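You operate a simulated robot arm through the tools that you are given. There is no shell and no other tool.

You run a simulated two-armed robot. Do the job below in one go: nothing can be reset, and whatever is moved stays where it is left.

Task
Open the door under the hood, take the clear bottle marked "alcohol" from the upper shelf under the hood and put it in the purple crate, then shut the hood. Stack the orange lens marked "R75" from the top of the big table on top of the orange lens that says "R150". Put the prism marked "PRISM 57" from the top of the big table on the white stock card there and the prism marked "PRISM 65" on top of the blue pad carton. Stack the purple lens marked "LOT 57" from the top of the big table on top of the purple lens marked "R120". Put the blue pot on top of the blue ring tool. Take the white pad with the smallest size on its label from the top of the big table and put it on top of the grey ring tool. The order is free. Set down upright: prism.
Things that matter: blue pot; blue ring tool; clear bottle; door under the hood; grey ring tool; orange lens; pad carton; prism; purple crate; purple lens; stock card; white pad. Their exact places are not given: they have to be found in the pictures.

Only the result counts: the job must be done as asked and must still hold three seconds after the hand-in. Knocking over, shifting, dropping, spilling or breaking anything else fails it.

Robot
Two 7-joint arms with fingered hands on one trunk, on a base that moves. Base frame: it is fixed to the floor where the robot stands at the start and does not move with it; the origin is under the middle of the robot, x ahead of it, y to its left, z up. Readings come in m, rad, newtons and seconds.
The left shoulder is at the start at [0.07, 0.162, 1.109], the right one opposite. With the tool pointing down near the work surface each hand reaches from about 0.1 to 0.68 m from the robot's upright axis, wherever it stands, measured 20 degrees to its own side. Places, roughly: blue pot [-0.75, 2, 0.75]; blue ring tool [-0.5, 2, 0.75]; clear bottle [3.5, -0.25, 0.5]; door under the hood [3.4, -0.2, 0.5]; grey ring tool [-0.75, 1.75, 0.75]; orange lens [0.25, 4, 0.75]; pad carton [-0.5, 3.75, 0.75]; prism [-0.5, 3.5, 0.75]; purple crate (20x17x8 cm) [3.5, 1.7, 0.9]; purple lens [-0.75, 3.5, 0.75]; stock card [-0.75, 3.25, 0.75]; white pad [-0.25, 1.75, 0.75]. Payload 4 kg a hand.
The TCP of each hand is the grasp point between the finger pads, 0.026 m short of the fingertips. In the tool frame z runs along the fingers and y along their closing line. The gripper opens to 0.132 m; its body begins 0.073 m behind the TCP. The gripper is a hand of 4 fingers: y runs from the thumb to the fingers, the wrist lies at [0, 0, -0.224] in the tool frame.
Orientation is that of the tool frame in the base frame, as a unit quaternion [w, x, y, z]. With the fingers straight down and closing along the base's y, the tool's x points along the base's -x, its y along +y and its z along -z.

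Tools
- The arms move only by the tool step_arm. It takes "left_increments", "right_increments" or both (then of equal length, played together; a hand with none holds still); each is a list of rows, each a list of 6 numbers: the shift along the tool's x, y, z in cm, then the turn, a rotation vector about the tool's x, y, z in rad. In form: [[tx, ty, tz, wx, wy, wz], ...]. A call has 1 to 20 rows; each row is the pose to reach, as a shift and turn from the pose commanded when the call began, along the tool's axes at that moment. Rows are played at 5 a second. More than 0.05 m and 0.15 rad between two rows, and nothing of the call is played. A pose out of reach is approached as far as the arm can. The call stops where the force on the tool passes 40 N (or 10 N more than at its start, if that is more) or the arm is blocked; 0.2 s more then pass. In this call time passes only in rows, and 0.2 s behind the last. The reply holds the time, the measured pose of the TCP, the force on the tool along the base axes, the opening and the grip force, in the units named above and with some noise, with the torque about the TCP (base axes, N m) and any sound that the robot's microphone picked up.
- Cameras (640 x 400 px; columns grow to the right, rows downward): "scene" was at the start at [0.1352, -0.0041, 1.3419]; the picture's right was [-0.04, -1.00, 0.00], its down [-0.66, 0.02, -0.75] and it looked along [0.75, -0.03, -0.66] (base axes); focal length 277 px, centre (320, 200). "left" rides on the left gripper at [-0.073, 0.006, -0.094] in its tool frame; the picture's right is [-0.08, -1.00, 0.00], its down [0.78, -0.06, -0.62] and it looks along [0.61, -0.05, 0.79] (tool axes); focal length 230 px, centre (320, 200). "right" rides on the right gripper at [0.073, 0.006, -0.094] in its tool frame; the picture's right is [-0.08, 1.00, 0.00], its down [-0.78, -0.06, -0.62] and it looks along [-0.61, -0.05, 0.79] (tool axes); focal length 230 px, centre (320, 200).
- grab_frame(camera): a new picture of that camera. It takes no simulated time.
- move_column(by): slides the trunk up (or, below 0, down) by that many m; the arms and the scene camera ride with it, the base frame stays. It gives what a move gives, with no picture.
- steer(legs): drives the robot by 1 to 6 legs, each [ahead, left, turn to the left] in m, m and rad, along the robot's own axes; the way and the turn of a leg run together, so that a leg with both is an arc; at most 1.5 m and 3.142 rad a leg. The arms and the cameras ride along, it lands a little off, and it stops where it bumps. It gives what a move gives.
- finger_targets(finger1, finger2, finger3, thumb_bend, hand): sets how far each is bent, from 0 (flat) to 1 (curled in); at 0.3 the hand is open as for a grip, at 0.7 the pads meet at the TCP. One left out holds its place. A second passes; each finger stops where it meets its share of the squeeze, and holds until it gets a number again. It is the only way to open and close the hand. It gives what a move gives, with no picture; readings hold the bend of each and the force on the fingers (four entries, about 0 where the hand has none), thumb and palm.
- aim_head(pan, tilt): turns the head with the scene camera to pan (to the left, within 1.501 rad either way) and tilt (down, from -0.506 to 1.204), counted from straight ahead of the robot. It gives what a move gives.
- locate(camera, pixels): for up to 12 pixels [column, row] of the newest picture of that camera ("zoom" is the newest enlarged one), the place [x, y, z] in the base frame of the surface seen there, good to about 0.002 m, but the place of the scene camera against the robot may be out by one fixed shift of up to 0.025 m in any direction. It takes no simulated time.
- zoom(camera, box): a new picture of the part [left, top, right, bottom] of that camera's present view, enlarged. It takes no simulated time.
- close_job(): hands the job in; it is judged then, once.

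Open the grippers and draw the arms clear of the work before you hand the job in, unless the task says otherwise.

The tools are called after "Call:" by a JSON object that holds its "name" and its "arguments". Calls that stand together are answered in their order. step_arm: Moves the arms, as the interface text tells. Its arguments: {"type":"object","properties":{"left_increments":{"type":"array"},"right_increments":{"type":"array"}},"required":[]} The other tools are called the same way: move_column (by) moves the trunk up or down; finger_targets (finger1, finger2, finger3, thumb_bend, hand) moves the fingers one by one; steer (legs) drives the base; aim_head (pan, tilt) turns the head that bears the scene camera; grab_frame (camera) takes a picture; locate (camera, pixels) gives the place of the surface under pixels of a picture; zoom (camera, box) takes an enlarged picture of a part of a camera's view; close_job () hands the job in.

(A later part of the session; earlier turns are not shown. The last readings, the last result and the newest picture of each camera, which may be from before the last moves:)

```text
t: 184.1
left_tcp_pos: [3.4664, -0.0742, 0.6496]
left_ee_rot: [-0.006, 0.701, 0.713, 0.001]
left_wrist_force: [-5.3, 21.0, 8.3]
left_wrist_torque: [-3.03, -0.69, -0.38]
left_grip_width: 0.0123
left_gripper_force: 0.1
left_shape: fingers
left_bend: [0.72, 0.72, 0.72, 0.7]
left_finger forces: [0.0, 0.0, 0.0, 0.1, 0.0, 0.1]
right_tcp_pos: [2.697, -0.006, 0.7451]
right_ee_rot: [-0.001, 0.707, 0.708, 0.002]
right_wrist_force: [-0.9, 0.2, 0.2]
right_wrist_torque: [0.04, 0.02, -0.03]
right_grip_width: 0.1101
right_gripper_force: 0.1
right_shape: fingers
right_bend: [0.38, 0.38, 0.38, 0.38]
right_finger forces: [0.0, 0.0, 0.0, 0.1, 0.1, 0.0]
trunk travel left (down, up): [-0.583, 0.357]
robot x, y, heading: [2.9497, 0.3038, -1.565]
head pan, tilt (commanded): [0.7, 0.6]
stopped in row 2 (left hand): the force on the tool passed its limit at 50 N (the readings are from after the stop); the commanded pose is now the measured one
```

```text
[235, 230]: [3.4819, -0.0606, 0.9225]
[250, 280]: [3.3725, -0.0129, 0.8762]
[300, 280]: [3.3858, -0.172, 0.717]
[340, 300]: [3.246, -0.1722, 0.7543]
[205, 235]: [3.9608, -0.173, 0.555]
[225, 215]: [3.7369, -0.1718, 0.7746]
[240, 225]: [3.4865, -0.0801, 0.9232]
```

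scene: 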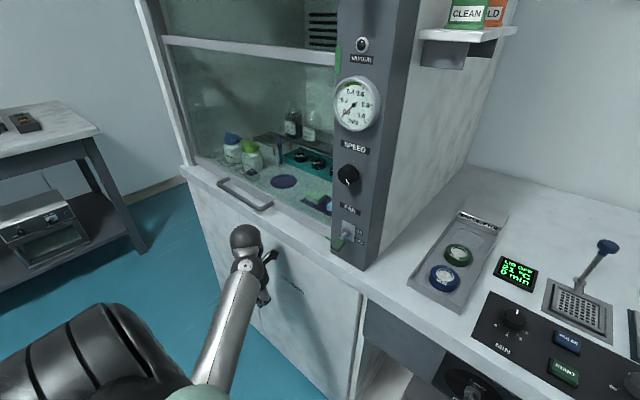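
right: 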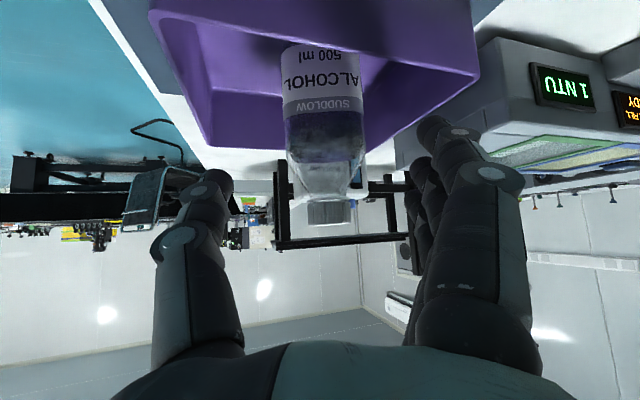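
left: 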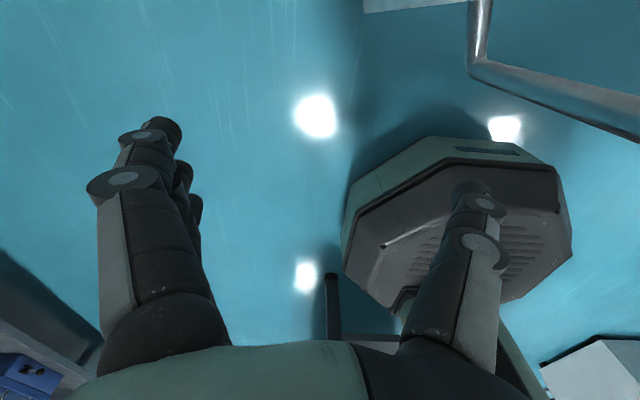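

Firm resistance with the door face flush (y=-0.172, same as the fixed panel): it is shut. I withdraw the left hand.

Call:
{"name": "step_arm", "arguments": {"left_increments": [[4, 0, 0, 0, 0, 0], [8, -2, 0, 0, 0, 0], [12, -4, 0, 0, 0, 0], [15, -7, 0, 0, 0, 0], [16, -11, 0, 0, 0, 0], [16, -15, 0, 0, 0, 0]]}}

Call:
{"name": "grab_frame", "arguments": {"camera": "scene"}}

Call:
{"name": "locate", "arguments": {"camera": "scene", "pixels": [[215, 240], [225, 290], [240, 330], [300, 280], [340, 300], [205, 235]]}}

```text
t: 185.5
left_tcp_pos: [3.3185, 0.0765, 0.6501]
left_ee_rot: [-0.004, 0.702, 0.712, 0.002]
left_wrist_force: [-1.0, 1.2, 0.2]
left_wrist_torque: [-0.14, -0.1, 0.01]
left_grip_width: 0.0126
left_gripper_force: 0.0
left_shape: fingers
left_bend: [0.72, 0.72, 0.72, 0.7]
left_finger forces: [0.0, 0.1, 0.0, 0.0, 0.0, 0.0]
right_tcp_pos: [2.6993, -0.0079, 0.7439]
right_ee_rot: [-0.004, 0.708, 0.706, -0.001]
right_wrist_force: [-0.2, -0.8, 0.1]
right_wrist_torque: [-0.04, -0.04, -0.01]
right_grip_width: 0.1099
right_gripper_force: 0.1
right_shape: fingers
right_bend: [0.38, 0.38, 0.38, 0.38]
right_finger forces: [0.0, 0.1, 0.0, 0.1, 0.1, 0.0]
trunk travel left (down, up): [-0.583, 0.357]
robot x, y, heading: [2.95, 0.3024, -1.566]
head pan, tilt (commanded): [0.7, 0.6]
```

```text
taken
```

scene: 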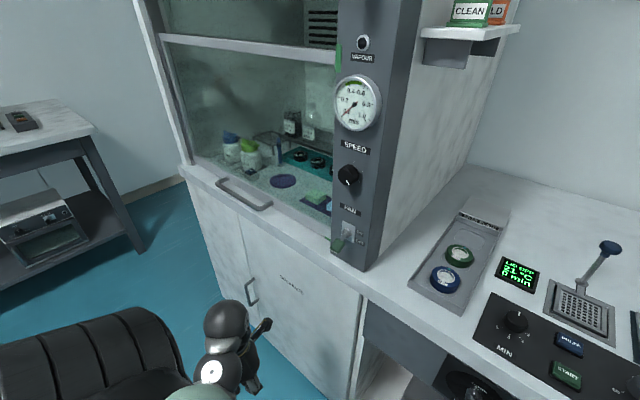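

```text
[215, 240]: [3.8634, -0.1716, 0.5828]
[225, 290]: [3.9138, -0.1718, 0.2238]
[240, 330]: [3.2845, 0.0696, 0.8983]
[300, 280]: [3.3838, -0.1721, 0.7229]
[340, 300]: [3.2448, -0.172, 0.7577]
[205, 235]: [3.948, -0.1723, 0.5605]
```

The door is shut flush. Now to the big table: I raise the trunk, back off, drive back along the aisle to x≈0.9 and turn to view the big table.

Call:
{"name": "move_column", "arguments": {"by": 0.3}}

Call:
{"name": "steer", "arguments": {"legs": [[-0.12, -0.1, 0], [0, -1.5, 0], [0, -1.0, 0]]}}

Call:
{"name": "steer", "arguments": {"legs": [[0, -0.5, 0], [0, 0, -3.1]]}}

Call:
{"name": "aim_head", "arguments": {"pan": 0, "tilt": 0.5}}

Call:
{"name": "grab_frame", "arguments": {"camera": "scene"}}

```text
t: 188.5
left_tcp_pos: [3.317, 0.0793, 0.9519]
left_ee_rot: [-0.003, 0.703, 0.711, 0.002]
left_wrist_force: [0.5, 0.6, 0.1]
left_wrist_torque: [0.01, 0.01, 0.01]
left_grip_width: 0.0124
left_gripper_force: 0.0
left_shape: fingers
left_bend: [0.72, 0.72, 0.72, 0.7]
left_finger forces: [0.0, 0.0, 0.1, 0.0, 0.1, 0.0]
right_tcp_pos: [2.6977, -0.0066, 1.045]
right_ee_rot: [-0.003, 0.708, 0.706, 0.001]
right_wrist_force: [0.6, 0.3, 0.8]
right_wrist_torque: [-0.02, 0.0, 0.02]
right_grip_width: 0.1099
right_gripper_force: 0.0
right_shape: fingers
right_bend: [0.38, 0.38, 0.38, 0.38]
right_finger forces: [0.0, 0.0, 0.0, 0.1, 0.0, 0.1]
trunk travel left (down, up): [-0.883, 0.057]
robot x, y, heading: [2.9474, 0.3026, -1.562]
head pan, tilt (commanded): [0.7, 0.6]
```

```text
t: 201.7
left_tcp_pos: [0.7194, 0.1755, 0.9508]
left_ee_rot: [-0.003, 0.701, 0.713, 0.003]
left_wrist_force: [0.3, -0.5, 1.0]
left_wrist_torque: [0.02, 0.0, 0.0]
left_grip_width: 0.0124
left_gripper_force: 0.1
left_shape: fingers
left_bend: [0.72, 0.72, 0.72, 0.7]
left_finger forces: [0.0, 0.1, 0.0, 0.0, 0.1, 0.1]
right_tcp_pos: [0.0998, 0.086, 1.0446]
right_ee_rot: [-0.002, 0.706, 0.708, 0.001]
right_wrist_force: [-0.3, 0.4, 0.0]
right_wrist_torque: [0.01, 0.01, 0.01]
right_grip_width: 0.11
right_gripper_force: 0.2
right_shape: fingers
right_bend: [0.38, 0.38, 0.38, 0.38]
right_finger forces: [0.0, 0.0, 0.0, 0.1, 0.1, 0.1]
trunk travel left (down, up): [-0.883, 0.057]
robot x, y, heading: [0.3454, 0.3952, -1.561]
head pan, tilt (commanded): [0.7, 0.6]
```

```text
t: 211.9
left_tcp_pos: [-0.5209, 0.6057, 0.9507]
left_ee_rot: [0.003, 0.719, -0.695, 0.002]
left_wrist_force: [0.0, -0.5, 0.0]
left_wrist_torque: [0.01, 0.01, 0.0]
left_grip_width: 0.0128
left_gripper_force: 0.1
left_shape: fingers
left_bend: [0.72, 0.72, 0.72, 0.7]
left_finger forces: [0.0, 0.0, 0.0, 0.0, 0.0, 0.0]
right_tcp_pos: [0.0973, 0.7057, 1.0435]
right_ee_rot: [0.001, 0.715, -0.699, 0.002]
right_wrist_force: [0.2, -0.3, 0.1]
right_wrist_torque: [0.0, 0.02, 0.01]
right_grip_width: 0.11
right_gripper_force: 0.1
right_shape: fingers
right_bend: [0.38, 0.38, 0.38, 0.38]
right_finger forces: [0.0, 0.0, 0.0, 0.0, 0.0, 0.0]
trunk travel left (down, up): [-0.883, 0.057]
robot x, y, heading: [-0.1481, 0.3926, 1.6]
head pan, tilt (commanded): [0.7, 0.6]
```

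```text
t: 213.0
left_tcp_pos: [-0.5214, 0.604, 0.951]
left_ee_rot: [0.004, 0.719, -0.695, 0.003]
left_wrist_force: [0.6, 0.3, 0.6]
left_wrist_torque: [0.0, -0.01, 0.0]
left_grip_width: 0.0126
left_gripper_force: 0.1
left_shape: fingers
left_bend: [0.72, 0.72, 0.72, 0.7]
left_finger forces: [0.0, 0.1, 0.1, 0.1, 0.0, 0.0]
right_tcp_pos: [0.0963, 0.705, 1.0445]
right_ee_rot: [0.002, 0.714, -0.7, 0.002]
right_wrist_force: [-0.1, -0.4, -1.0]
right_wrist_torque: [0.02, -0.01, -0.04]
right_grip_width: 0.1101
right_gripper_force: 0.2
right_shape: fingers
right_bend: [0.38, 0.38, 0.38, 0.38]
right_finger forces: [0.0, 0.0, 0.0, 0.0, 0.1, 0.1]
trunk travel left (down, up): [-0.883, 0.057]
robot x, y, heading: [-0.1483, 0.3928, 1.601]
head pan, tilt (commanded): [0.0, 0.499]
```

```text
taken
```

scene: 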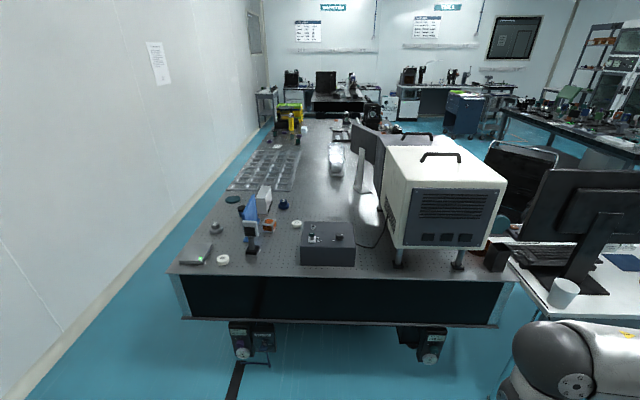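

Now the big table is in full view with a strip of floor to its left. I measure its edges, the wall and the items on it.

Call:
{"name": "locate", "arguments": {"camera": "scene", "pixels": [[170, 272], [510, 285], [225, 190], [272, 130], [50, 345], [180, 300], [130, 250], [200, 225], [232, 165], [195, 255], [223, 260], [215, 228]]}}

Call:
{"name": "zoom", "arguments": {"camera": "scene", "box": [160, 90, 400, 280]}}

```text
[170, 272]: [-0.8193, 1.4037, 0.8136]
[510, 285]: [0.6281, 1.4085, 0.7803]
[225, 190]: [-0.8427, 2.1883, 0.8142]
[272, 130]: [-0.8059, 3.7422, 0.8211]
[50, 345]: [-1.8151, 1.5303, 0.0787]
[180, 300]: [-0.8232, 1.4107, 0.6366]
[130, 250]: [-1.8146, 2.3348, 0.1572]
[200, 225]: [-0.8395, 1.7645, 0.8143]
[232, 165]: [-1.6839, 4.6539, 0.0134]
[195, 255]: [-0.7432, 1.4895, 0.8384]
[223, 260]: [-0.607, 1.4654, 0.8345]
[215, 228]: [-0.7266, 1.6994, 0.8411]
```

```text
2.11 times, centred on (280, 185) of scene
```

zoom: 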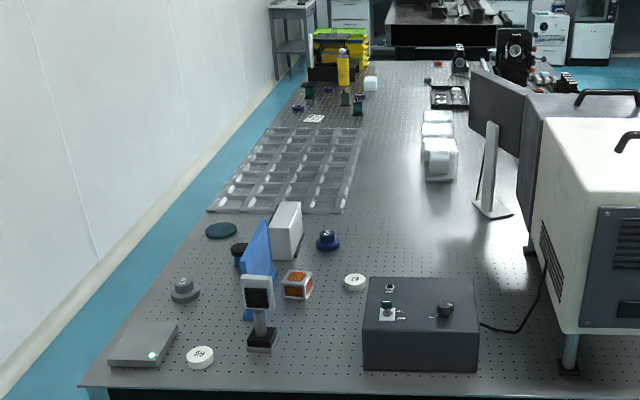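

The left side strip (x from -1.8 to -0.84) is wide enough to stand in. I check the floor to my left before driving there.

Call:
{"name": "aim_head", "arguments": {"pan": 1.0, "tilt": 0.7}}

Call:
{"name": "grab_frame", "arguments": {"camera": "scene"}}

```text
t: 214.2
left_tcp_pos: [-0.5206, 0.6055, 0.9508]
left_ee_rot: [0.003, 0.719, -0.695, 0.003]
left_wrist_force: [-0.1, -0.7, -0.4]
left_wrist_torque: [0.02, 0.0, -0.03]
left_grip_width: 0.0126
left_gripper_force: 0.1
left_shape: fingers
left_bend: [0.72, 0.72, 0.72, 0.7]
left_finger forces: [0.0, 0.1, 0.0, 0.0, 0.0, 0.0]
right_tcp_pos: [0.0967, 0.7051, 1.0435]
right_ee_rot: [0.002, 0.715, -0.7, 0.003]
right_wrist_force: [-0.6, 0.5, -0.8]
right_wrist_torque: [0.01, -0.03, 0.04]
right_grip_width: 0.1098
right_gripper_force: 0.1
right_shape: fingers
right_bend: [0.38, 0.38, 0.38, 0.38]
right_finger forces: [0.1, 0.0, 0.0, 0.0, 0.0, 0.0]
trunk travel left (down, up): [-0.883, 0.057]
robot x, y, heading: [-0.144, 0.3921, 1.603]
head pan, tilt (commanded): [1.0, 0.7]
```

```text
taken
```

scene: 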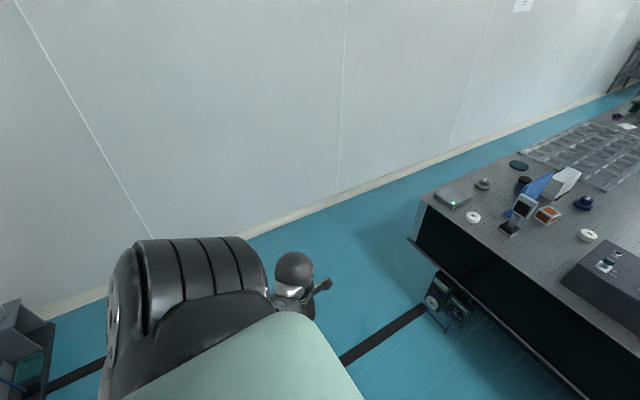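

The floor strip is clear. I turn to face +x, back up to x≈-1.2 and slide left to y≈1.7 beside the table.

Call:
{"name": "steer", "arguments": {"legs": [[0, 0, -1.603], [-1.03, 0, 0], [0, 1.3, 0]]}}

Call:
{"name": "aim_head", "arguments": {"pan": 0, "tilt": 0.9}}

Call:
{"name": "grab_frame", "arguments": {"camera": "scene"}}

```text
t: 229.6
left_tcp_pos: [-0.995, 2.0457, 0.9507]
left_ee_rot: [-0.004, -0.016, 1.0, 0.001]
left_wrist_force: [0.3, -0.3, -0.4]
left_wrist_torque: [0.02, 0.0, 0.01]
left_grip_width: 0.0124
left_gripper_force: 0.1
left_shape: fingers
left_bend: [0.72, 0.72, 0.72, 0.7]
left_finger forces: [0.0, 0.0, 0.0, 0.1, 0.0, 0.0]
right_tcp_pos: [-0.894, 1.4274, 1.0446]
right_ee_rot: [-0.002, -0.011, 1.0, 0.0]
right_wrist_force: [-0.1, 0.2, -0.6]
right_wrist_torque: [0.04, -0.02, 0.01]
right_grip_width: 0.1098
right_gripper_force: 0.0
right_shape: fingers
right_bend: [0.38, 0.38, 0.38, 0.38]
right_finger forces: [0.0, 0.0, 0.0, 0.0, 0.0, 0.0]
trunk travel left (down, up): [-0.883, 0.057]
robot x, y, heading: [-1.211, 1.6722, 0.025]
head pan, tilt (commanded): [1.0, 0.7]
```

```text
t: 230.8
left_tcp_pos: [-0.9953, 2.0454, 0.9507]
left_ee_rot: [-0.005, -0.017, 1.0, 0.0]
left_wrist_force: [-0.2, 0.8, -0.1]
left_wrist_torque: [0.02, 0.02, 0.0]
left_grip_width: 0.0126
left_gripper_force: 0.1
left_shape: fingers
left_bend: [0.72, 0.72, 0.72, 0.7]
left_finger forces: [0.1, 0.0, 0.1, 0.0, 0.1, 0.0]
right_tcp_pos: [-0.8949, 1.4267, 1.0439]
right_ee_rot: [-0.002, -0.01, 1.0, 0.0]
right_wrist_force: [-0.3, 0.3, -0.7]
right_wrist_torque: [0.02, 0.02, -0.01]
right_grip_width: 0.11
right_gripper_force: 0.0
right_shape: fingers
right_bend: [0.38, 0.38, 0.38, 0.38]
right_finger forces: [0.0, 0.1, 0.0, 0.1, 0.0, 0.0]
trunk travel left (down, up): [-0.883, 0.057]
robot x, y, heading: [-1.2121, 1.6726, 0.034]
head pan, tilt (commanded): [0.0, 0.901]
```

```text
taken
```

scene: 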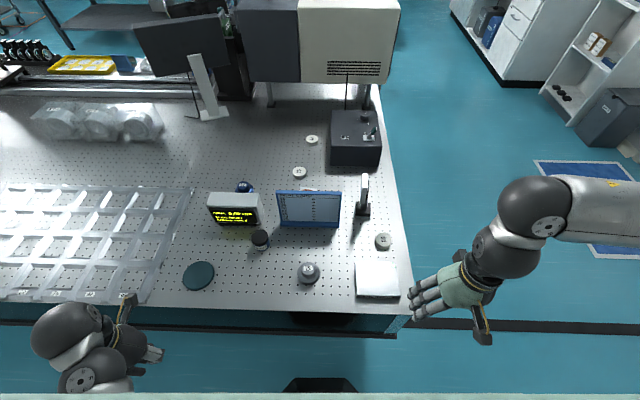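

From this side I see grey ring tool at (308,272), dark pot at (260,238), blue ring tool behind the display at (243,186), white pads at (311,138), (299,171), (382,240). I zoom in.

Call:
{"name": "zoom", "arguments": {"camera": "scene", "box": [170, 110, 410, 310]}}

Call:
{"name": "zoom", "arguments": {"camera": "scene", "box": [280, 125, 340, 185]}}

Call:
{"name": "zoom", "arguments": {"camera": "scene", "box": [350, 210, 410, 270]}}

```text
2.00 times, centred on (290, 210) of scene
```

zoom: 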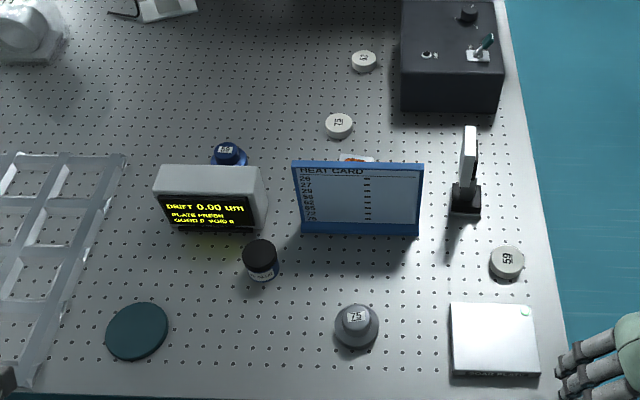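

```text
6.67 times, centred on (310, 155) of scene
```

zoom: 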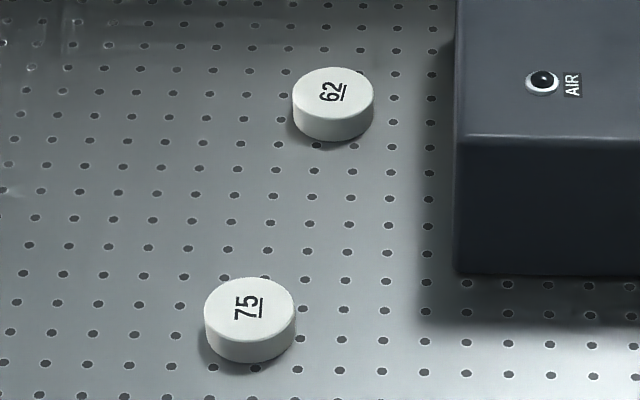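

```text
6.67 times, centred on (380, 240) of scene
```

zoom: 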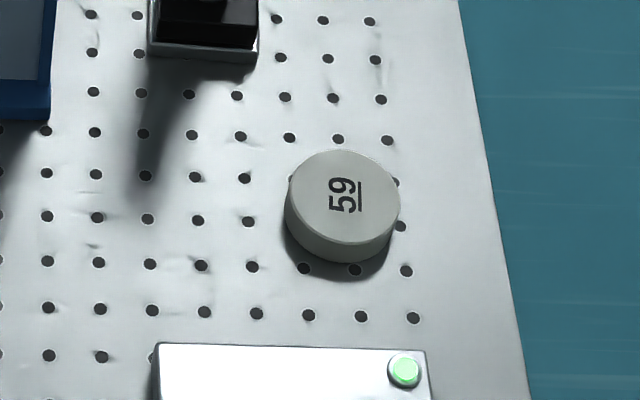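

Pads read 62, 75 and 59 – smallest is 59 at (382,240). I zoom on the jar, the two ring tools, and measure all.

Call:
{"name": "zoom", "arguments": {"camera": "scene", "box": [225, 165, 325, 295]}}

Call:
{"name": "locate", "arguments": {"camera": "scene", "pixels": [[382, 238], [382, 250], [371, 243], [393, 243], [308, 266], [308, 280], [297, 275], [319, 275], [260, 232], [260, 246], [243, 184], [244, 190]]}}

```text
3.08 times, centred on (275, 230) of scene
```

zoom: 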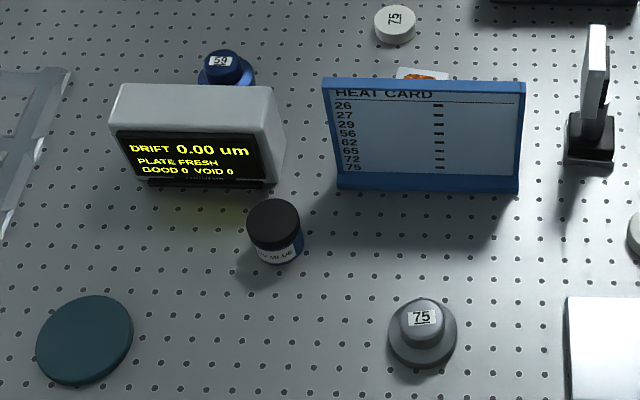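

```text
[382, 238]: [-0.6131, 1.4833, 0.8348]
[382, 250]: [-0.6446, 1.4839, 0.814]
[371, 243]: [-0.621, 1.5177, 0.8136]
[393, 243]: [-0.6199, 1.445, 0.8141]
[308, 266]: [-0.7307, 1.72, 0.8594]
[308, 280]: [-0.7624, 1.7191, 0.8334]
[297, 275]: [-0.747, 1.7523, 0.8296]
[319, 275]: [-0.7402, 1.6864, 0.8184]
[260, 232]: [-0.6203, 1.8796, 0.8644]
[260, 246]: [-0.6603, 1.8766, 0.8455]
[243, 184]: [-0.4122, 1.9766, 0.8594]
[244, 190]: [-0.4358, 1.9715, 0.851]
```

The jar labelled "...BLUE" (black lid) is the blue pot at about (-0.64,1.878); blue ring tool at about (-0.415,1.975) behind the display; grey ring tool at about (-0.742,1.72). I measure the nearby obstacles (display box, heat card, sensor).

Call:
{"name": "locate", "arguments": {"camera": "scene", "pixels": [[212, 196], [258, 194], [210, 210], [264, 222], [280, 192], [340, 192], [280, 225], [338, 228], [362, 178], [300, 166], [312, 135], [243, 180]]}}

Call:
{"name": "locate", "arguments": {"camera": "zoom", "pixels": [[150, 85], [240, 88], [260, 95], [222, 60], [225, 85], [255, 75], [200, 75], [275, 205], [275, 255], [250, 225], [302, 225], [420, 315]]}}

```text
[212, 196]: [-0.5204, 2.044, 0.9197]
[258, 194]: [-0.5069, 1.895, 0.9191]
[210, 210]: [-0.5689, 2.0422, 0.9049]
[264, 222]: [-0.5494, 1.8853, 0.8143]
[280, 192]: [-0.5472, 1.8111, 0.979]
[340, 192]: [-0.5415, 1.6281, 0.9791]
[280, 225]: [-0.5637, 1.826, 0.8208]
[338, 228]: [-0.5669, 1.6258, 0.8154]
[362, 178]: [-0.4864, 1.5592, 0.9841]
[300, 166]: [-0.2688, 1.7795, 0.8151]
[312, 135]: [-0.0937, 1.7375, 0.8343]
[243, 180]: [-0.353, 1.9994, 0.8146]
```

```text
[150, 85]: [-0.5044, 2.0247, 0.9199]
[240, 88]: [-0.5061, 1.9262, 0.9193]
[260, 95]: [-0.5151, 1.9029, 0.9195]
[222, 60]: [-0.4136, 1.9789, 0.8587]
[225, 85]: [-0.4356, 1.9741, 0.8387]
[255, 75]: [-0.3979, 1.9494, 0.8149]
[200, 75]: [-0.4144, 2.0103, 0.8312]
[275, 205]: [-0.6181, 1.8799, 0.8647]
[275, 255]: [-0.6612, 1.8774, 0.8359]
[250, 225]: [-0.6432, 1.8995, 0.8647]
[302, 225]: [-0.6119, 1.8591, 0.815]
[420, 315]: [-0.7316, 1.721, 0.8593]
```

Display top is z≈0.91 at x -0.57…-0.49; blue ring tool centre ≈(-0.413,1.978). I start with pad 59: drive to about (-1.1, 1.75) and straighten the heading.

Call:
{"name": "steer", "arguments": {"legs": [[0.11, 0.075, -0.032]]}}

Call:
{"name": "finger_targets", "arguments": {"hand": "right", "finger1": 0.35, "finger2": 0.35, "finger3": 0.35, "thumb_bend": 0.35}}

Call:
{"name": "grab_frame", "arguments": {"camera": "scene"}}

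Call:
{"name": "grab_frame", "arguments": {"camera": "right"}}

```text
t: 232.1
left_tcp_pos: [-0.8758, 2.115, 0.9512]
left_ee_rot: [-0.003, -0.001, 1.0, 0.001]
left_wrist_force: [0.9, 0.4, 0.3]
left_wrist_torque: [0.01, 0.01, 0.01]
left_grip_width: 0.0126
left_gripper_force: 0.0
left_shape: fingers
left_bend: [0.72, 0.72, 0.72, 0.7]
left_finger forces: [0.0, 0.0, 0.0, 0.0, 0.0, 0.0]
right_tcp_pos: [-0.7961, 1.4928, 1.0444]
right_ee_rot: [-0.001, 0.007, 1.0, 0.0]
right_wrist_force: [-0.9, -0.6, 0.4]
right_wrist_torque: [0.03, -0.06, 0.02]
right_grip_width: 0.1099
right_gripper_force: 0.0
right_shape: fingers
right_bend: [0.38, 0.38, 0.38, 0.38]
right_finger forces: [0.0, 0.0, 0.1, 0.0, 0.0, 0.0]
trunk travel left (down, up): [-0.883, 0.057]
robot x, y, heading: [-1.1024, 1.7491, -0.003]
head pan, tilt (commanded): [0.0, 0.901]
```

```text
t: 233.1
left_tcp_pos: [-0.8756, 2.1152, 0.9518]
left_ee_rot: [-0.004, 0.0, 1.0, 0.001]
left_wrist_force: [0.4, -0.4, 0.6]
left_wrist_torque: [0.01, 0.0, 0.01]
left_grip_width: 0.0127
left_gripper_force: 0.1
left_shape: fingers
left_bend: [0.72, 0.72, 0.72, 0.7]
left_finger forces: [0.1, 0.0, 0.1, 0.0, 0.0, 0.1]
right_tcp_pos: [-0.7958, 1.4936, 1.0441]
right_ee_rot: [-0.002, 0.006, 1.0, 0.001]
right_wrist_force: [0.1, 0.5, 0.4]
right_wrist_torque: [-0.01, 0.0, 0.0]
right_grip_width: 0.1194
right_gripper_force: 0.0
right_shape: fingers
right_bend: [0.35, 0.35, 0.35, 0.35]
right_finger forces: [0.0, 0.0, 0.0, 0.0, 0.0, 0.0]
trunk travel left (down, up): [-0.883, 0.057]
robot x, y, heading: [-1.0991, 1.7468, -0.002]
head pan, tilt (commanded): [0.0, 0.901]
```

```text
taken
```

scene: 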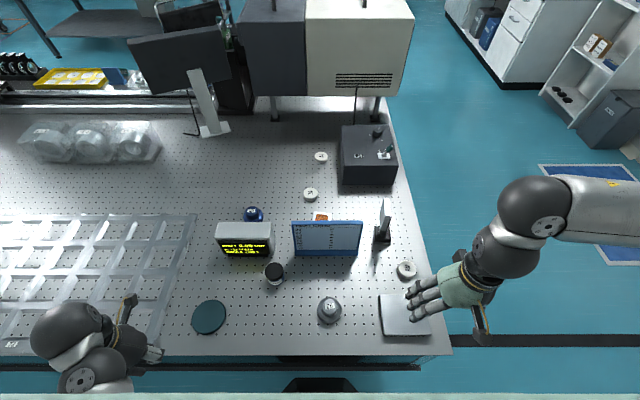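

```text
taken
```

right: 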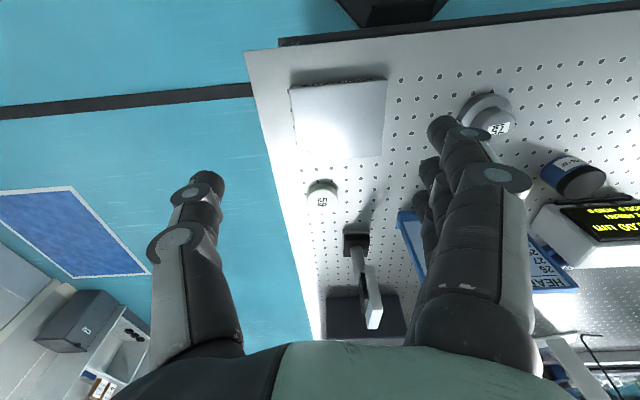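

The right hand camera sees pad 59 at (322,195) and the grey ring tool at (490,115). I measure both with it.

Call:
{"name": "locate", "arguments": {"camera": "right", "pixels": [[322, 188], [308, 193], [338, 193], [322, 180], [322, 202], [490, 103], [497, 125], [470, 108], [515, 110], [360, 250], [390, 150], [336, 160]]}}

Call:
{"name": "zoom", "arguments": {"camera": "right", "box": [280, 60, 540, 240]}}

```text
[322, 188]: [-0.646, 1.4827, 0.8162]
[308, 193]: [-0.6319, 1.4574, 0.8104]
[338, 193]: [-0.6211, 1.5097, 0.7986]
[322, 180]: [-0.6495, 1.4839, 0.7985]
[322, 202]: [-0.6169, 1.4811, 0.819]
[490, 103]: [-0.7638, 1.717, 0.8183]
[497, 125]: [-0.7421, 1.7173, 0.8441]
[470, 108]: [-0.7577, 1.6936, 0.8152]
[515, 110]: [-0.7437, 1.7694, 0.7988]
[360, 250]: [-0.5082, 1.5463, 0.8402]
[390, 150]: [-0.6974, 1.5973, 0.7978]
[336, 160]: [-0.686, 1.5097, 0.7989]
```

```text
2.22 times, centred on (410, 150) of right
```

zoom: 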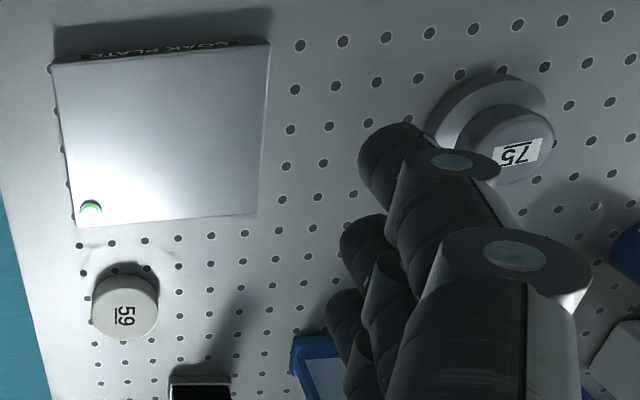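

I refine the pad's and ring tool's centres using the enlarged picture.

Call:
{"name": "locate", "arguments": {"camera": "zoom", "pixels": [[125, 285], [125, 336], [97, 310], [154, 308], [125, 310], [545, 130], [470, 125], [490, 110], [530, 175], [515, 150], [440, 120], [510, 80]]}}

```text
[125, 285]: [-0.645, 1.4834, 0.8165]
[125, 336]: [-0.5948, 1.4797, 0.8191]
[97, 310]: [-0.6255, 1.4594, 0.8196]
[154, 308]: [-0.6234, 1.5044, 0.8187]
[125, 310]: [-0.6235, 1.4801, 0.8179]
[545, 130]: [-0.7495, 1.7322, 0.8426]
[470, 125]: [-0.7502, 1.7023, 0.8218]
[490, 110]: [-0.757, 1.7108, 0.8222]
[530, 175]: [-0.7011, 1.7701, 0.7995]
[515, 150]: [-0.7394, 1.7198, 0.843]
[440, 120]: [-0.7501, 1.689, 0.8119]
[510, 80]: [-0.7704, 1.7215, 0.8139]
```

Pad 59 centre (-0.620,1.482), top z 0.819, diameter ≈0.05; table z≈0.7985. I bring the right hand above it at z≈0.93.

Call:
{"name": "step_arm", "arguments": {"right_increments": [[-3.5, -0.2, 2.2, 0, 0, 0], [-7, -0.4, 4.4, 0, 0, 0], [-10.6, -0.6, 6.6, 0, 0, 0], [-14.1, -0.8, 8.8, 0, 0, 0], [-17.6, -1.0, 11.4, 0, 0, 0]]}}

Call:
{"name": "grab_frame", "arguments": {"camera": "right"}}

Call:
{"name": "grab_frame", "arguments": {"camera": "scene"}}

```text
t: 234.3
left_tcp_pos: [-0.8739, 2.1154, 0.9511]
left_ee_rot: [-0.005, 0.0, 1.0, 0.001]
left_wrist_force: [-1.1, 0.0, 0.1]
left_wrist_torque: [-0.01, 0.01, -0.02]
left_grip_width: 0.0124
left_gripper_force: 0.0
left_shape: fingers
left_bend: [0.72, 0.72, 0.72, 0.7]
left_finger forces: [0.0, 0.1, 0.1, 0.0, 0.0, 0.1]
right_tcp_pos: [-0.62, 1.4814, 0.9277]
right_ee_rot: [-0.004, 0.006, 1.0, -0.001]
right_wrist_force: [-0.7, 0.1, 0.3]
right_wrist_torque: [0.02, 0.05, 0.0]
right_grip_width: 0.1199
right_gripper_force: 0.0
right_shape: fingers
right_bend: [0.35, 0.35, 0.35, 0.35]
right_finger forces: [0.0, 0.1, 0.0, 0.1, 0.0, 0.0]
trunk travel left (down, up): [-0.883, 0.057]
robot x, y, heading: [-1.1026, 1.7452, -0.007]
head pan, tilt (commanded): [0.0, 0.901]
```

```text
taken
```

right: 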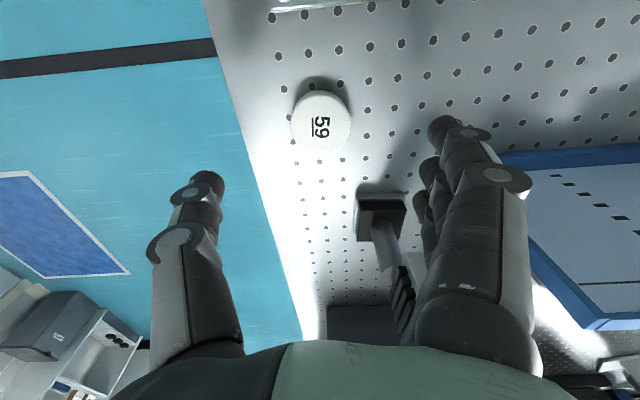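

```text
taken
```

scene: 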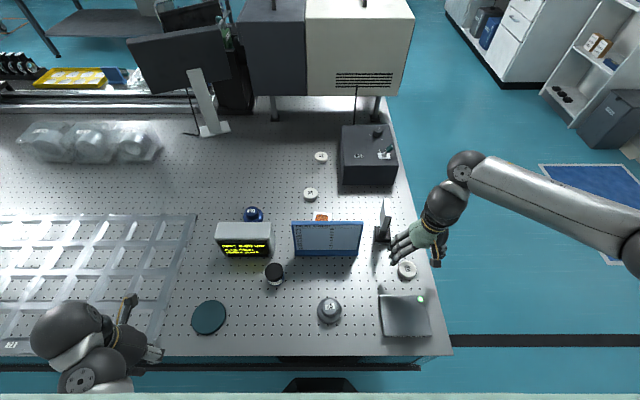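

I re-measure the pad from above before descending.

Call:
{"name": "locate", "arguments": {"camera": "right", "pixels": [[322, 120], [295, 120], [349, 120], [322, 93], [322, 146], [320, 135], [380, 200], [375, 235], [400, 260]]}}

```text
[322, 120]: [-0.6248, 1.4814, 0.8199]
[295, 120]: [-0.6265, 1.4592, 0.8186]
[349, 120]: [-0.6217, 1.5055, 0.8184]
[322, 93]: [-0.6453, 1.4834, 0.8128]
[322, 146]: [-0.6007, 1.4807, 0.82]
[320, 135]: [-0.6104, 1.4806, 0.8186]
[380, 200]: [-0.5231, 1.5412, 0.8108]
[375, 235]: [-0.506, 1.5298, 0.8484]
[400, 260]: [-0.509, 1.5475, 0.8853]
```

Aligned. I descend to TCP z≈0.832 (fingertips a few mm above the table).

Call:
{"name": "step_arm", "arguments": {"right_increments": [[0, 0, 3, 0, 0, 0], [0, 0, 6, 0, 0, 0], [0, 0, 8, 0, 0, 0], [0, 0, 9.0, 0, 0, 0], [0, 0, 9.6, 0, 0, 0]]}}

Call:
{"name": "grab_frame", "arguments": {"camera": "right"}}

```text
t: 235.5
left_tcp_pos: [-0.8757, 2.1168, 0.9511]
left_ee_rot: [-0.004, -0.001, 1.0, 0.0]
left_wrist_force: [-0.9, -0.2, -0.8]
left_wrist_torque: [-0.01, 0.04, 0.0]
left_grip_width: 0.0125
left_gripper_force: 0.1
left_shape: fingers
left_bend: [0.72, 0.72, 0.72, 0.7]
left_finger forces: [0.0, 0.1, 0.1, 0.0, 0.0, 0.0]
right_tcp_pos: [-0.6197, 1.4812, 0.833]
right_ee_rot: [-0.002, 0.006, 1.0, 0.001]
right_wrist_force: [0.1, 0.7, -0.1]
right_wrist_torque: [0.02, 0.01, 0.0]
right_grip_width: 0.1195
right_gripper_force: 0.1
right_shape: fingers
right_bend: [0.35, 0.35, 0.35, 0.35]
right_finger forces: [0.0, 0.0, 0.0, 0.1, 0.0, 0.0]
trunk travel left (down, up): [-0.883, 0.057]
robot x, y, heading: [-1.0975, 1.7488, -0.002]
head pan, tilt (commanded): [0.0, 0.901]
```

```text
taken
```

right: 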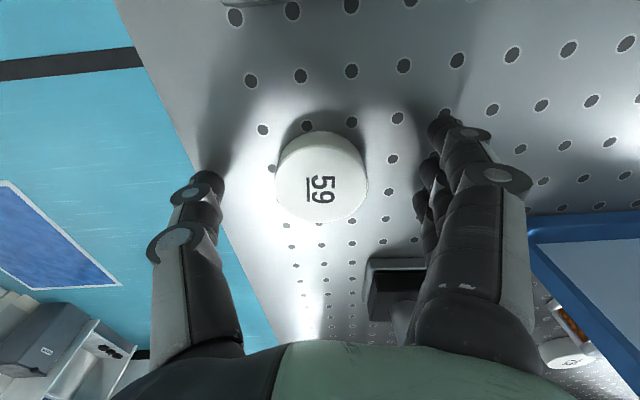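

The pad is centred. I close the hand.

Call:
{"name": "finger_targets", "arguments": {"hand": "right", "finger1": 0.68, "finger2": 0.68, "finger3": 0.68, "thumb_bend": 0.68}}

Call:
{"name": "grab_frame", "arguments": {"camera": "right"}}

```text
t: 236.5
left_tcp_pos: [-0.8733, 2.116, 0.9516]
left_ee_rot: [-0.004, 0.0, 1.0, 0.0]
left_wrist_force: [-0.3, 0.3, -0.3]
left_wrist_torque: [-0.03, 0.04, -0.02]
left_grip_width: 0.0124
left_gripper_force: 0.0
left_shape: fingers
left_bend: [0.72, 0.72, 0.72, 0.7]
left_finger forces: [0.0, 0.0, 0.0, 0.1, 0.0, 0.0]
right_tcp_pos: [-0.6205, 1.4806, 0.8349]
right_ee_rot: [-0.003, 0.005, 1.0, 0.0]
right_wrist_force: [-0.1, 0.2, 0.7]
right_wrist_torque: [-0.03, -0.01, -0.04]
right_grip_width: 0.0423
right_gripper_force: 17.8
right_shape: fingers
right_bend: [0.64, 0.57, 0.6, 0.6]
right_finger forces: [2.9, 8.8, 6.1, 0.1, 17.8, 0.0]
trunk travel left (down, up): [-0.883, 0.057]
robot x, y, heading: [-1.1022, 1.7462, -0.007]
head pan, tilt (commanded): [0.0, 0.901]
```

```text
taken
```

right: 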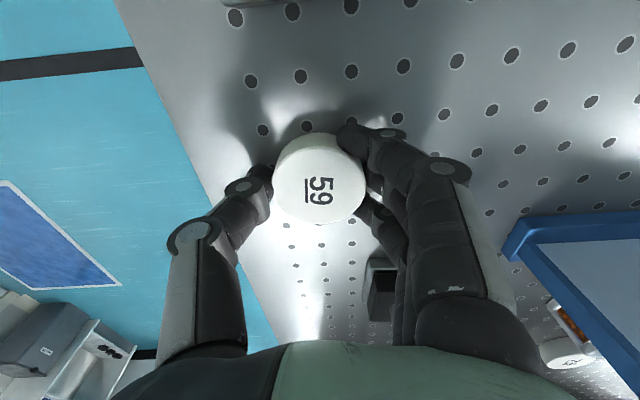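

Grip is 18 N with all fingers on the pad. I lift it 8 cm.

Call:
{"name": "step_arm", "arguments": {"right_increments": [[0, 0, -2, 0, 0, 0], [0, 0, -5, 0, 0, 0], [0, 0, -8, 0, 0, 0]]}}

Call:
{"name": "grab_frame", "arguments": {"camera": "right"}}

```text
t: 237.3
left_tcp_pos: [-0.8748, 2.1154, 0.9502]
left_ee_rot: [-0.004, -0.001, 1.0, 0.001]
left_wrist_force: [0.2, -0.6, 0.0]
left_wrist_torque: [-0.02, -0.01, 0.06]
left_grip_width: 0.0126
left_gripper_force: 0.1
left_shape: fingers
left_bend: [0.72, 0.72, 0.72, 0.7]
left_finger forces: [0.0, 0.1, 0.0, 0.1, 0.0, 0.1]
right_tcp_pos: [-0.6206, 1.4815, 0.9125]
right_ee_rot: [-0.002, 0.005, 1.0, -0.001]
right_wrist_force: [-1.1, 0.8, -0.8]
right_wrist_torque: [0.0, -0.02, -0.04]
right_grip_width: 0.0422
right_gripper_force: 18.4
right_shape: fingers
right_bend: [0.64, 0.57, 0.6, 0.6]
right_finger forces: [3.0, 8.7, 6.0, 0.0, 17.8, 0.1]
trunk travel left (down, up): [-0.883, 0.057]
robot x, y, heading: [-1.1024, 1.75, -0.004]
head pan, tilt (commanded): [0.0, 0.901]
```

```text
taken
```

right: 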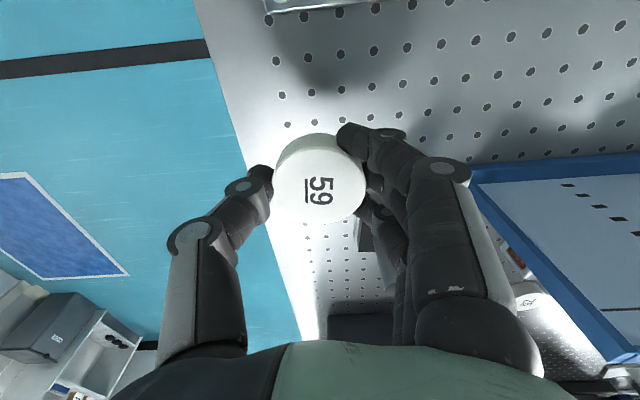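

The pad is held level. I now measure the grey ring tool's top disc precisely in the scene camera (its offset against the hand camera is about +8, +1, +16 mm).

Call:
{"name": "zoom", "arguments": {"camera": "scene", "box": [305, 285, 355, 335]}}

Call:
{"name": "locate", "arguments": {"camera": "right", "pixels": [[320, 178], [280, 180], [362, 180], [322, 160], [322, 218], [322, 140]]}}

```text
8.00 times, centred on (330, 310) of scene
```

zoom: 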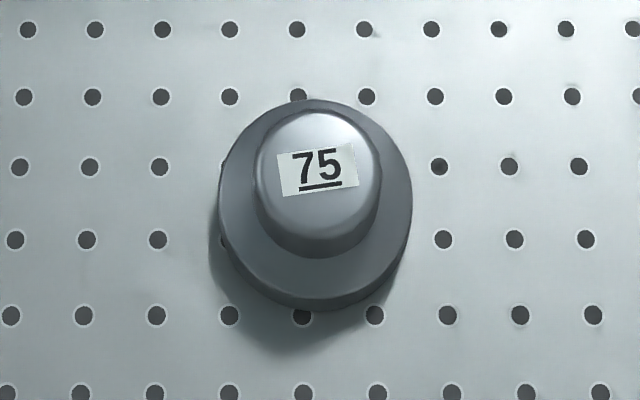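

```text
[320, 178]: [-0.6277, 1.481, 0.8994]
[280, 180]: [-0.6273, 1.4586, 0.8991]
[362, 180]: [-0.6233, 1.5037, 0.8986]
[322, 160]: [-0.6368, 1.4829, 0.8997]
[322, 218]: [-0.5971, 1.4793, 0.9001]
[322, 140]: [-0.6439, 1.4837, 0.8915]
```

I locate the knob's top edges in this enlargement.

Call:
{"name": "locate", "arguments": {"camera": "zoom", "pixels": [[318, 118], [318, 230], [265, 170], [373, 165], [318, 170], [300, 215], [340, 130], [225, 190], [408, 180], [318, 300], [318, 103]]}}

```text
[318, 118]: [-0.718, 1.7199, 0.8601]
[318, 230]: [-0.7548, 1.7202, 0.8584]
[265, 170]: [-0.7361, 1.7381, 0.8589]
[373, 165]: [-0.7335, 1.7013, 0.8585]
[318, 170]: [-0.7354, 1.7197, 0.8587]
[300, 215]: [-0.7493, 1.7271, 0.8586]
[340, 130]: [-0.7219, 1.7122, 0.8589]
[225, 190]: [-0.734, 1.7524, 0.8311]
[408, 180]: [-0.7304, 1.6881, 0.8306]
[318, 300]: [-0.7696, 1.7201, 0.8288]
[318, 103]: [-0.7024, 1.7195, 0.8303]
```

The knob's flat top is about 0.037 m across, centre near (-0.74,1.719). I bring the held pad to about (-0.72,1.60,0.94) so that the hand camera sees the ring tool directly.

Call:
{"name": "step_arm", "arguments": {"right_increments": [[2.5, 3, -1, 0, 0, 0], [5, 6, -2, 0, 0, 0], [7.5, 9, -2.5, 0, 0, 0], [10, 11.8, -2.5, 0, 0, 0]]}}

Call:
{"name": "grab_frame", "arguments": {"camera": "right"}}

```text
t: 238.3
left_tcp_pos: [-0.8743, 2.1169, 0.9507]
left_ee_rot: [-0.004, 0.0, 1.0, 0.0]
left_wrist_force: [0.1, -0.7, -0.9]
left_wrist_torque: [0.01, -0.03, 0.02]
left_grip_width: 0.0125
left_gripper_force: 0.0
left_shape: fingers
left_bend: [0.72, 0.72, 0.72, 0.7]
left_finger forces: [0.1, 0.0, 0.0, 0.0, 0.1, 0.0]
right_tcp_pos: [-0.7185, 1.6017, 0.9407]
right_ee_rot: [-0.002, 0.006, 1.0, -0.001]
right_wrist_force: [0.3, -0.3, -0.7]
right_wrist_torque: [-0.03, 0.01, -0.02]
right_grip_width: 0.0421
right_gripper_force: 18.2
right_shape: fingers
right_bend: [0.64, 0.57, 0.6, 0.6]
right_finger forces: [3.0, 8.7, 6.1, 0.1, 17.5, 0.1]
trunk travel left (down, up): [-0.883, 0.057]
robot x, y, heading: [-1.1022, 1.749, -0.003]
head pan, tilt (commanded): [0.0, 0.901]
```

```text
taken
```

right: 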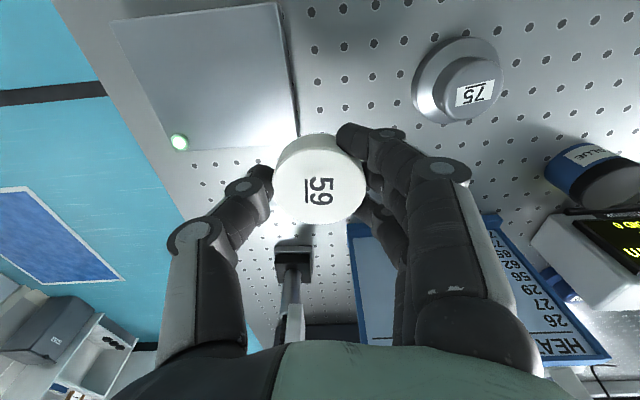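

The ring tool is now visible at (465,85) in the hand camera. I enlarge it and locate its top face.

Call:
{"name": "zoom", "arguments": {"camera": "right", "box": [400, 30, 528, 130]}}

```text
4.00 times, centred on (464, 80) of right
```

zoom: 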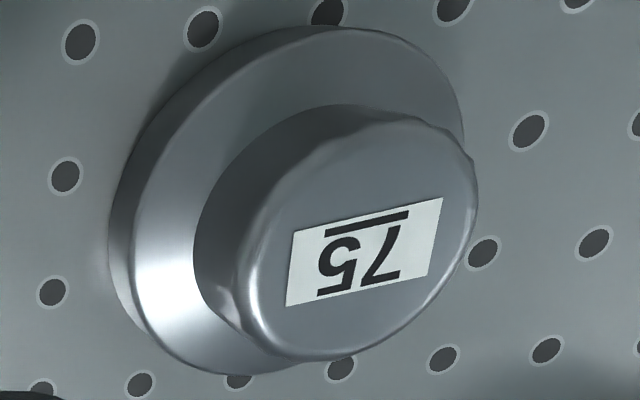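

I locate the top face edges and centre.

Call:
{"name": "locate", "arguments": {"camera": "zoom", "pixels": [[362, 238], [255, 262], [470, 200], [395, 128], [310, 345], [270, 300], [450, 150], [365, 252], [420, 130], [440, 280]]}}

```text
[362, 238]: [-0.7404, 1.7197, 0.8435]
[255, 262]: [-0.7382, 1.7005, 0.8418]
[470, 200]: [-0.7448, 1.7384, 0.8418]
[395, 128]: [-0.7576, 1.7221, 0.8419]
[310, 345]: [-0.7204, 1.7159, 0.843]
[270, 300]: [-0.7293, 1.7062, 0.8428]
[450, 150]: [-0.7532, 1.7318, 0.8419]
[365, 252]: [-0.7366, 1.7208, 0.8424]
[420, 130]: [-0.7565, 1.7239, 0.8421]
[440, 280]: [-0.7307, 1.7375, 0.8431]
```

Ring top centre: (-0.739, 1.7195), z 0.8425. I move the pad above it.

Call:
{"name": "step_arm", "arguments": {"right_increments": [[0.7, 4, 0, 0, 0, 0], [1.4, 8, 0, 0, 0, 0], [2.19, 11.76, 0, 0, 0, 0]]}}

Call:
{"name": "grab_frame", "arguments": {"camera": "right"}}

```text
t: 239.1
left_tcp_pos: [-0.8747, 2.117, 0.9508]
left_ee_rot: [-0.004, 0.001, 1.0, 0.0]
left_wrist_force: [0.5, 0.0, -0.3]
left_wrist_torque: [-0.02, 0.01, -0.02]
left_grip_width: 0.0124
left_gripper_force: 0.1
left_shape: fingers
left_bend: [0.72, 0.72, 0.72, 0.7]
left_finger forces: [0.1, 0.0, 0.1, 0.1, 0.0, 0.0]
right_tcp_pos: [-0.7388, 1.7199, 0.9378]
right_ee_rot: [-0.002, 0.007, 1.0, -0.001]
right_wrist_force: [-0.2, -0.2, -0.9]
right_wrist_torque: [-0.01, 0.01, -0.02]
right_grip_width: 0.0421
right_gripper_force: 18.0
right_shape: fingers
right_bend: [0.64, 0.57, 0.6, 0.6]
right_finger forces: [3.0, 8.6, 6.3, 0.1, 17.3, 0.0]
trunk travel left (down, up): [-0.883, 0.057]
robot x, y, heading: [-1.101, 1.7485, -0.009]
head pan, tilt (commanded): [0.0, 0.901]
```

```text
taken
```

right: 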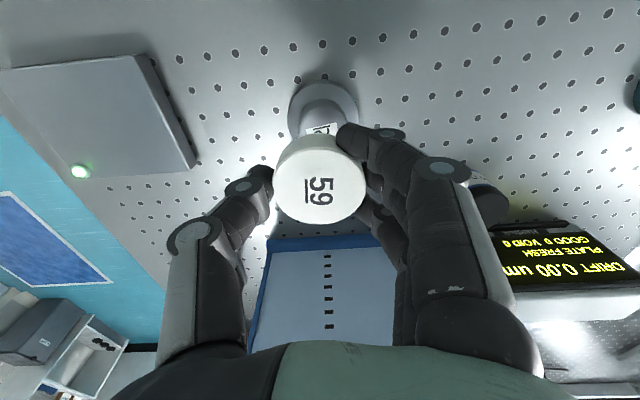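

Aligned. I descend 5.7 cm, then in millimetre steps until contact.

Call:
{"name": "step_arm", "arguments": {"right_increments": [[0, 0, 2, 0, 0, 0], [0, 0, 4, 0, 0, 0], [0, 0, 5.2, 0, 0, 0], [0, 0, 5.7, 0, 0, 0]]}}

Call:
{"name": "grab_frame", "arguments": {"camera": "right"}}

```text
t: 240.1
left_tcp_pos: [-0.8748, 2.115, 0.9512]
left_ee_rot: [-0.005, -0.001, 1.0, 0.001]
left_wrist_force: [0.0, -0.1, 0.3]
left_wrist_torque: [0.0, 0.03, 0.01]
left_grip_width: 0.0126
left_gripper_force: 0.1
left_shape: fingers
left_bend: [0.72, 0.72, 0.72, 0.7]
left_finger forces: [0.0, 0.0, 0.0, 0.0, 0.0, 0.0]
right_tcp_pos: [-0.7394, 1.7178, 0.8816]
right_ee_rot: [-0.003, 0.006, 1.0, -0.001]
right_wrist_force: [0.5, 0.0, -0.6]
right_wrist_torque: [-0.04, 0.0, 0.0]
right_grip_width: 0.042
right_gripper_force: 17.6
right_shape: fingers
right_bend: [0.64, 0.57, 0.6, 0.6]
right_finger forces: [3.1, 8.7, 6.4, 0.0, 17.4, 0.0]
trunk travel left (down, up): [-0.883, 0.057]
robot x, y, heading: [-1.1004, 1.7482, -0.005]
head pan, tilt (commanded): [0.0, 0.901]
```

```text
taken
```

right: 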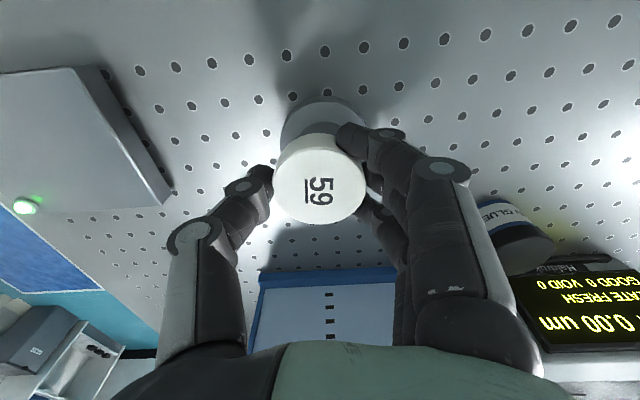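

About 5 mm remain. I go down in 1–2 mm steps and watch the force.

Call:
{"name": "step_arm", "arguments": {"right_increments": [[0, 0, 0.2, 0, 0, 0], [0, 0, 0.4, 0, 0, 0]]}}

Call:
{"name": "step_arm", "arguments": {"right_increments": [[0, 0, 0.15, 0, 0, 0], [0, 0, 0.15, 0, 0, 0]]}}

```text
t: 240.7
left_tcp_pos: [-0.875, 2.1157, 0.9514]
left_ee_rot: [-0.004, -0.001, 1.0, 0.001]
left_wrist_force: [-1.1, 0.0, 0.4]
left_wrist_torque: [0.03, 0.01, -0.01]
left_grip_width: 0.0125
left_gripper_force: 0.1
left_shape: fingers
left_bend: [0.72, 0.72, 0.72, 0.7]
left_finger forces: [0.0, 0.0, 0.1, 0.0, 0.1, 0.1]
right_tcp_pos: [-0.7392, 1.7175, 0.8772]
right_ee_rot: [-0.002, 0.006, 1.0, 0.0]
right_wrist_force: [0.1, 0.3, -0.1]
right_wrist_torque: [0.0, 0.02, 0.0]
right_grip_width: 0.0422
right_gripper_force: 17.8
right_shape: fingers
right_bend: [0.64, 0.57, 0.6, 0.6]
right_finger forces: [3.1, 8.7, 6.4, 0.0, 17.3, 0.0]
trunk travel left (down, up): [-0.883, 0.057]
robot x, y, heading: [-1.1019, 1.752, -0.008]
head pan, tilt (commanded): [0.0, 0.901]
```

```text
t: 241.3
left_tcp_pos: [-0.8735, 2.1156, 0.9526]
left_ee_rot: [-0.004, -0.001, 1.0, 0.001]
left_wrist_force: [-0.3, 0.4, 0.4]
left_wrist_torque: [-0.01, -0.02, 0.02]
left_grip_width: 0.0126
left_gripper_force: 0.0
left_shape: fingers
left_bend: [0.72, 0.72, 0.72, 0.7]
left_finger forces: [0.0, 0.1, 0.0, 0.0, 0.0, 0.0]
right_tcp_pos: [-0.739, 1.7179, 0.8768]
right_ee_rot: [-0.003, 0.006, 1.0, 0.0]
right_wrist_force: [-0.4, 0.5, 2.3]
right_wrist_torque: [-0.04, -0.02, -0.04]
right_grip_width: 0.0422
right_gripper_force: 17.9
right_shape: fingers
right_bend: [0.64, 0.57, 0.6, 0.6]
right_finger forces: [3.2, 8.9, 6.5, 0.0, 17.8, 0.0]
trunk travel left (down, up): [-0.883, 0.057]
robot x, y, heading: [-1.1009, 1.7483, 0.0]
head pan, tilt (commanded): [0.0, 0.901]
```

Contact (+2.3 N). I open the hand.

Call:
{"name": "finger_targets", "arguments": {"hand": "right", "finger1": 0.35, "finger2": 0.35, "finger3": 0.35, "thumb_bend": 0.35}}

Call:
{"name": "grab_frame", "arguments": {"camera": "right"}}

```text
t: 242.3
left_tcp_pos: [-0.8741, 2.115, 0.9506]
left_ee_rot: [-0.004, -0.001, 1.0, 0.001]
left_wrist_force: [-0.1, 0.6, 0.0]
left_wrist_torque: [0.05, 0.01, 0.03]
left_grip_width: 0.0126
left_gripper_force: 0.1
left_shape: fingers
left_bend: [0.72, 0.72, 0.72, 0.7]
left_finger forces: [0.0, 0.0, 0.1, 0.0, 0.0, 0.0]
right_tcp_pos: [-0.7403, 1.7181, 0.876]
right_ee_rot: [-0.002, 0.007, 1.0, -0.001]
right_wrist_force: [-0.2, 1.0, -0.1]
right_wrist_torque: [-0.01, 0.01, 0.02]
right_grip_width: 0.1196
right_gripper_force: 0.0
right_shape: fingers
right_bend: [0.35, 0.35, 0.35, 0.35]
right_finger forces: [0.0, 0.0, 0.0, 0.1, 0.0, 0.0]
trunk travel left (down, up): [-0.883, 0.057]
robot x, y, heading: [-1.1014, 1.7495, -0.007]
head pan, tilt (commanded): [0.0, 0.901]
```

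```text
taken
```

right: 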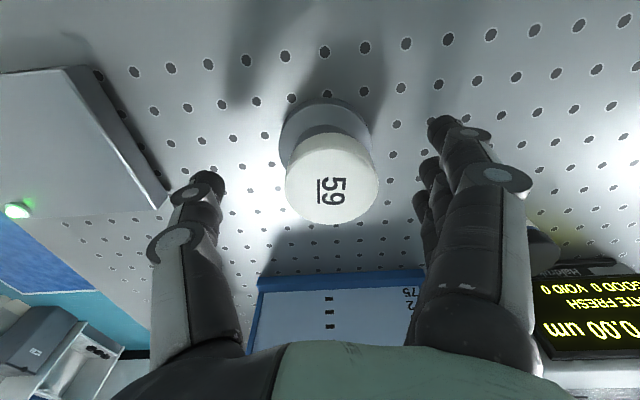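

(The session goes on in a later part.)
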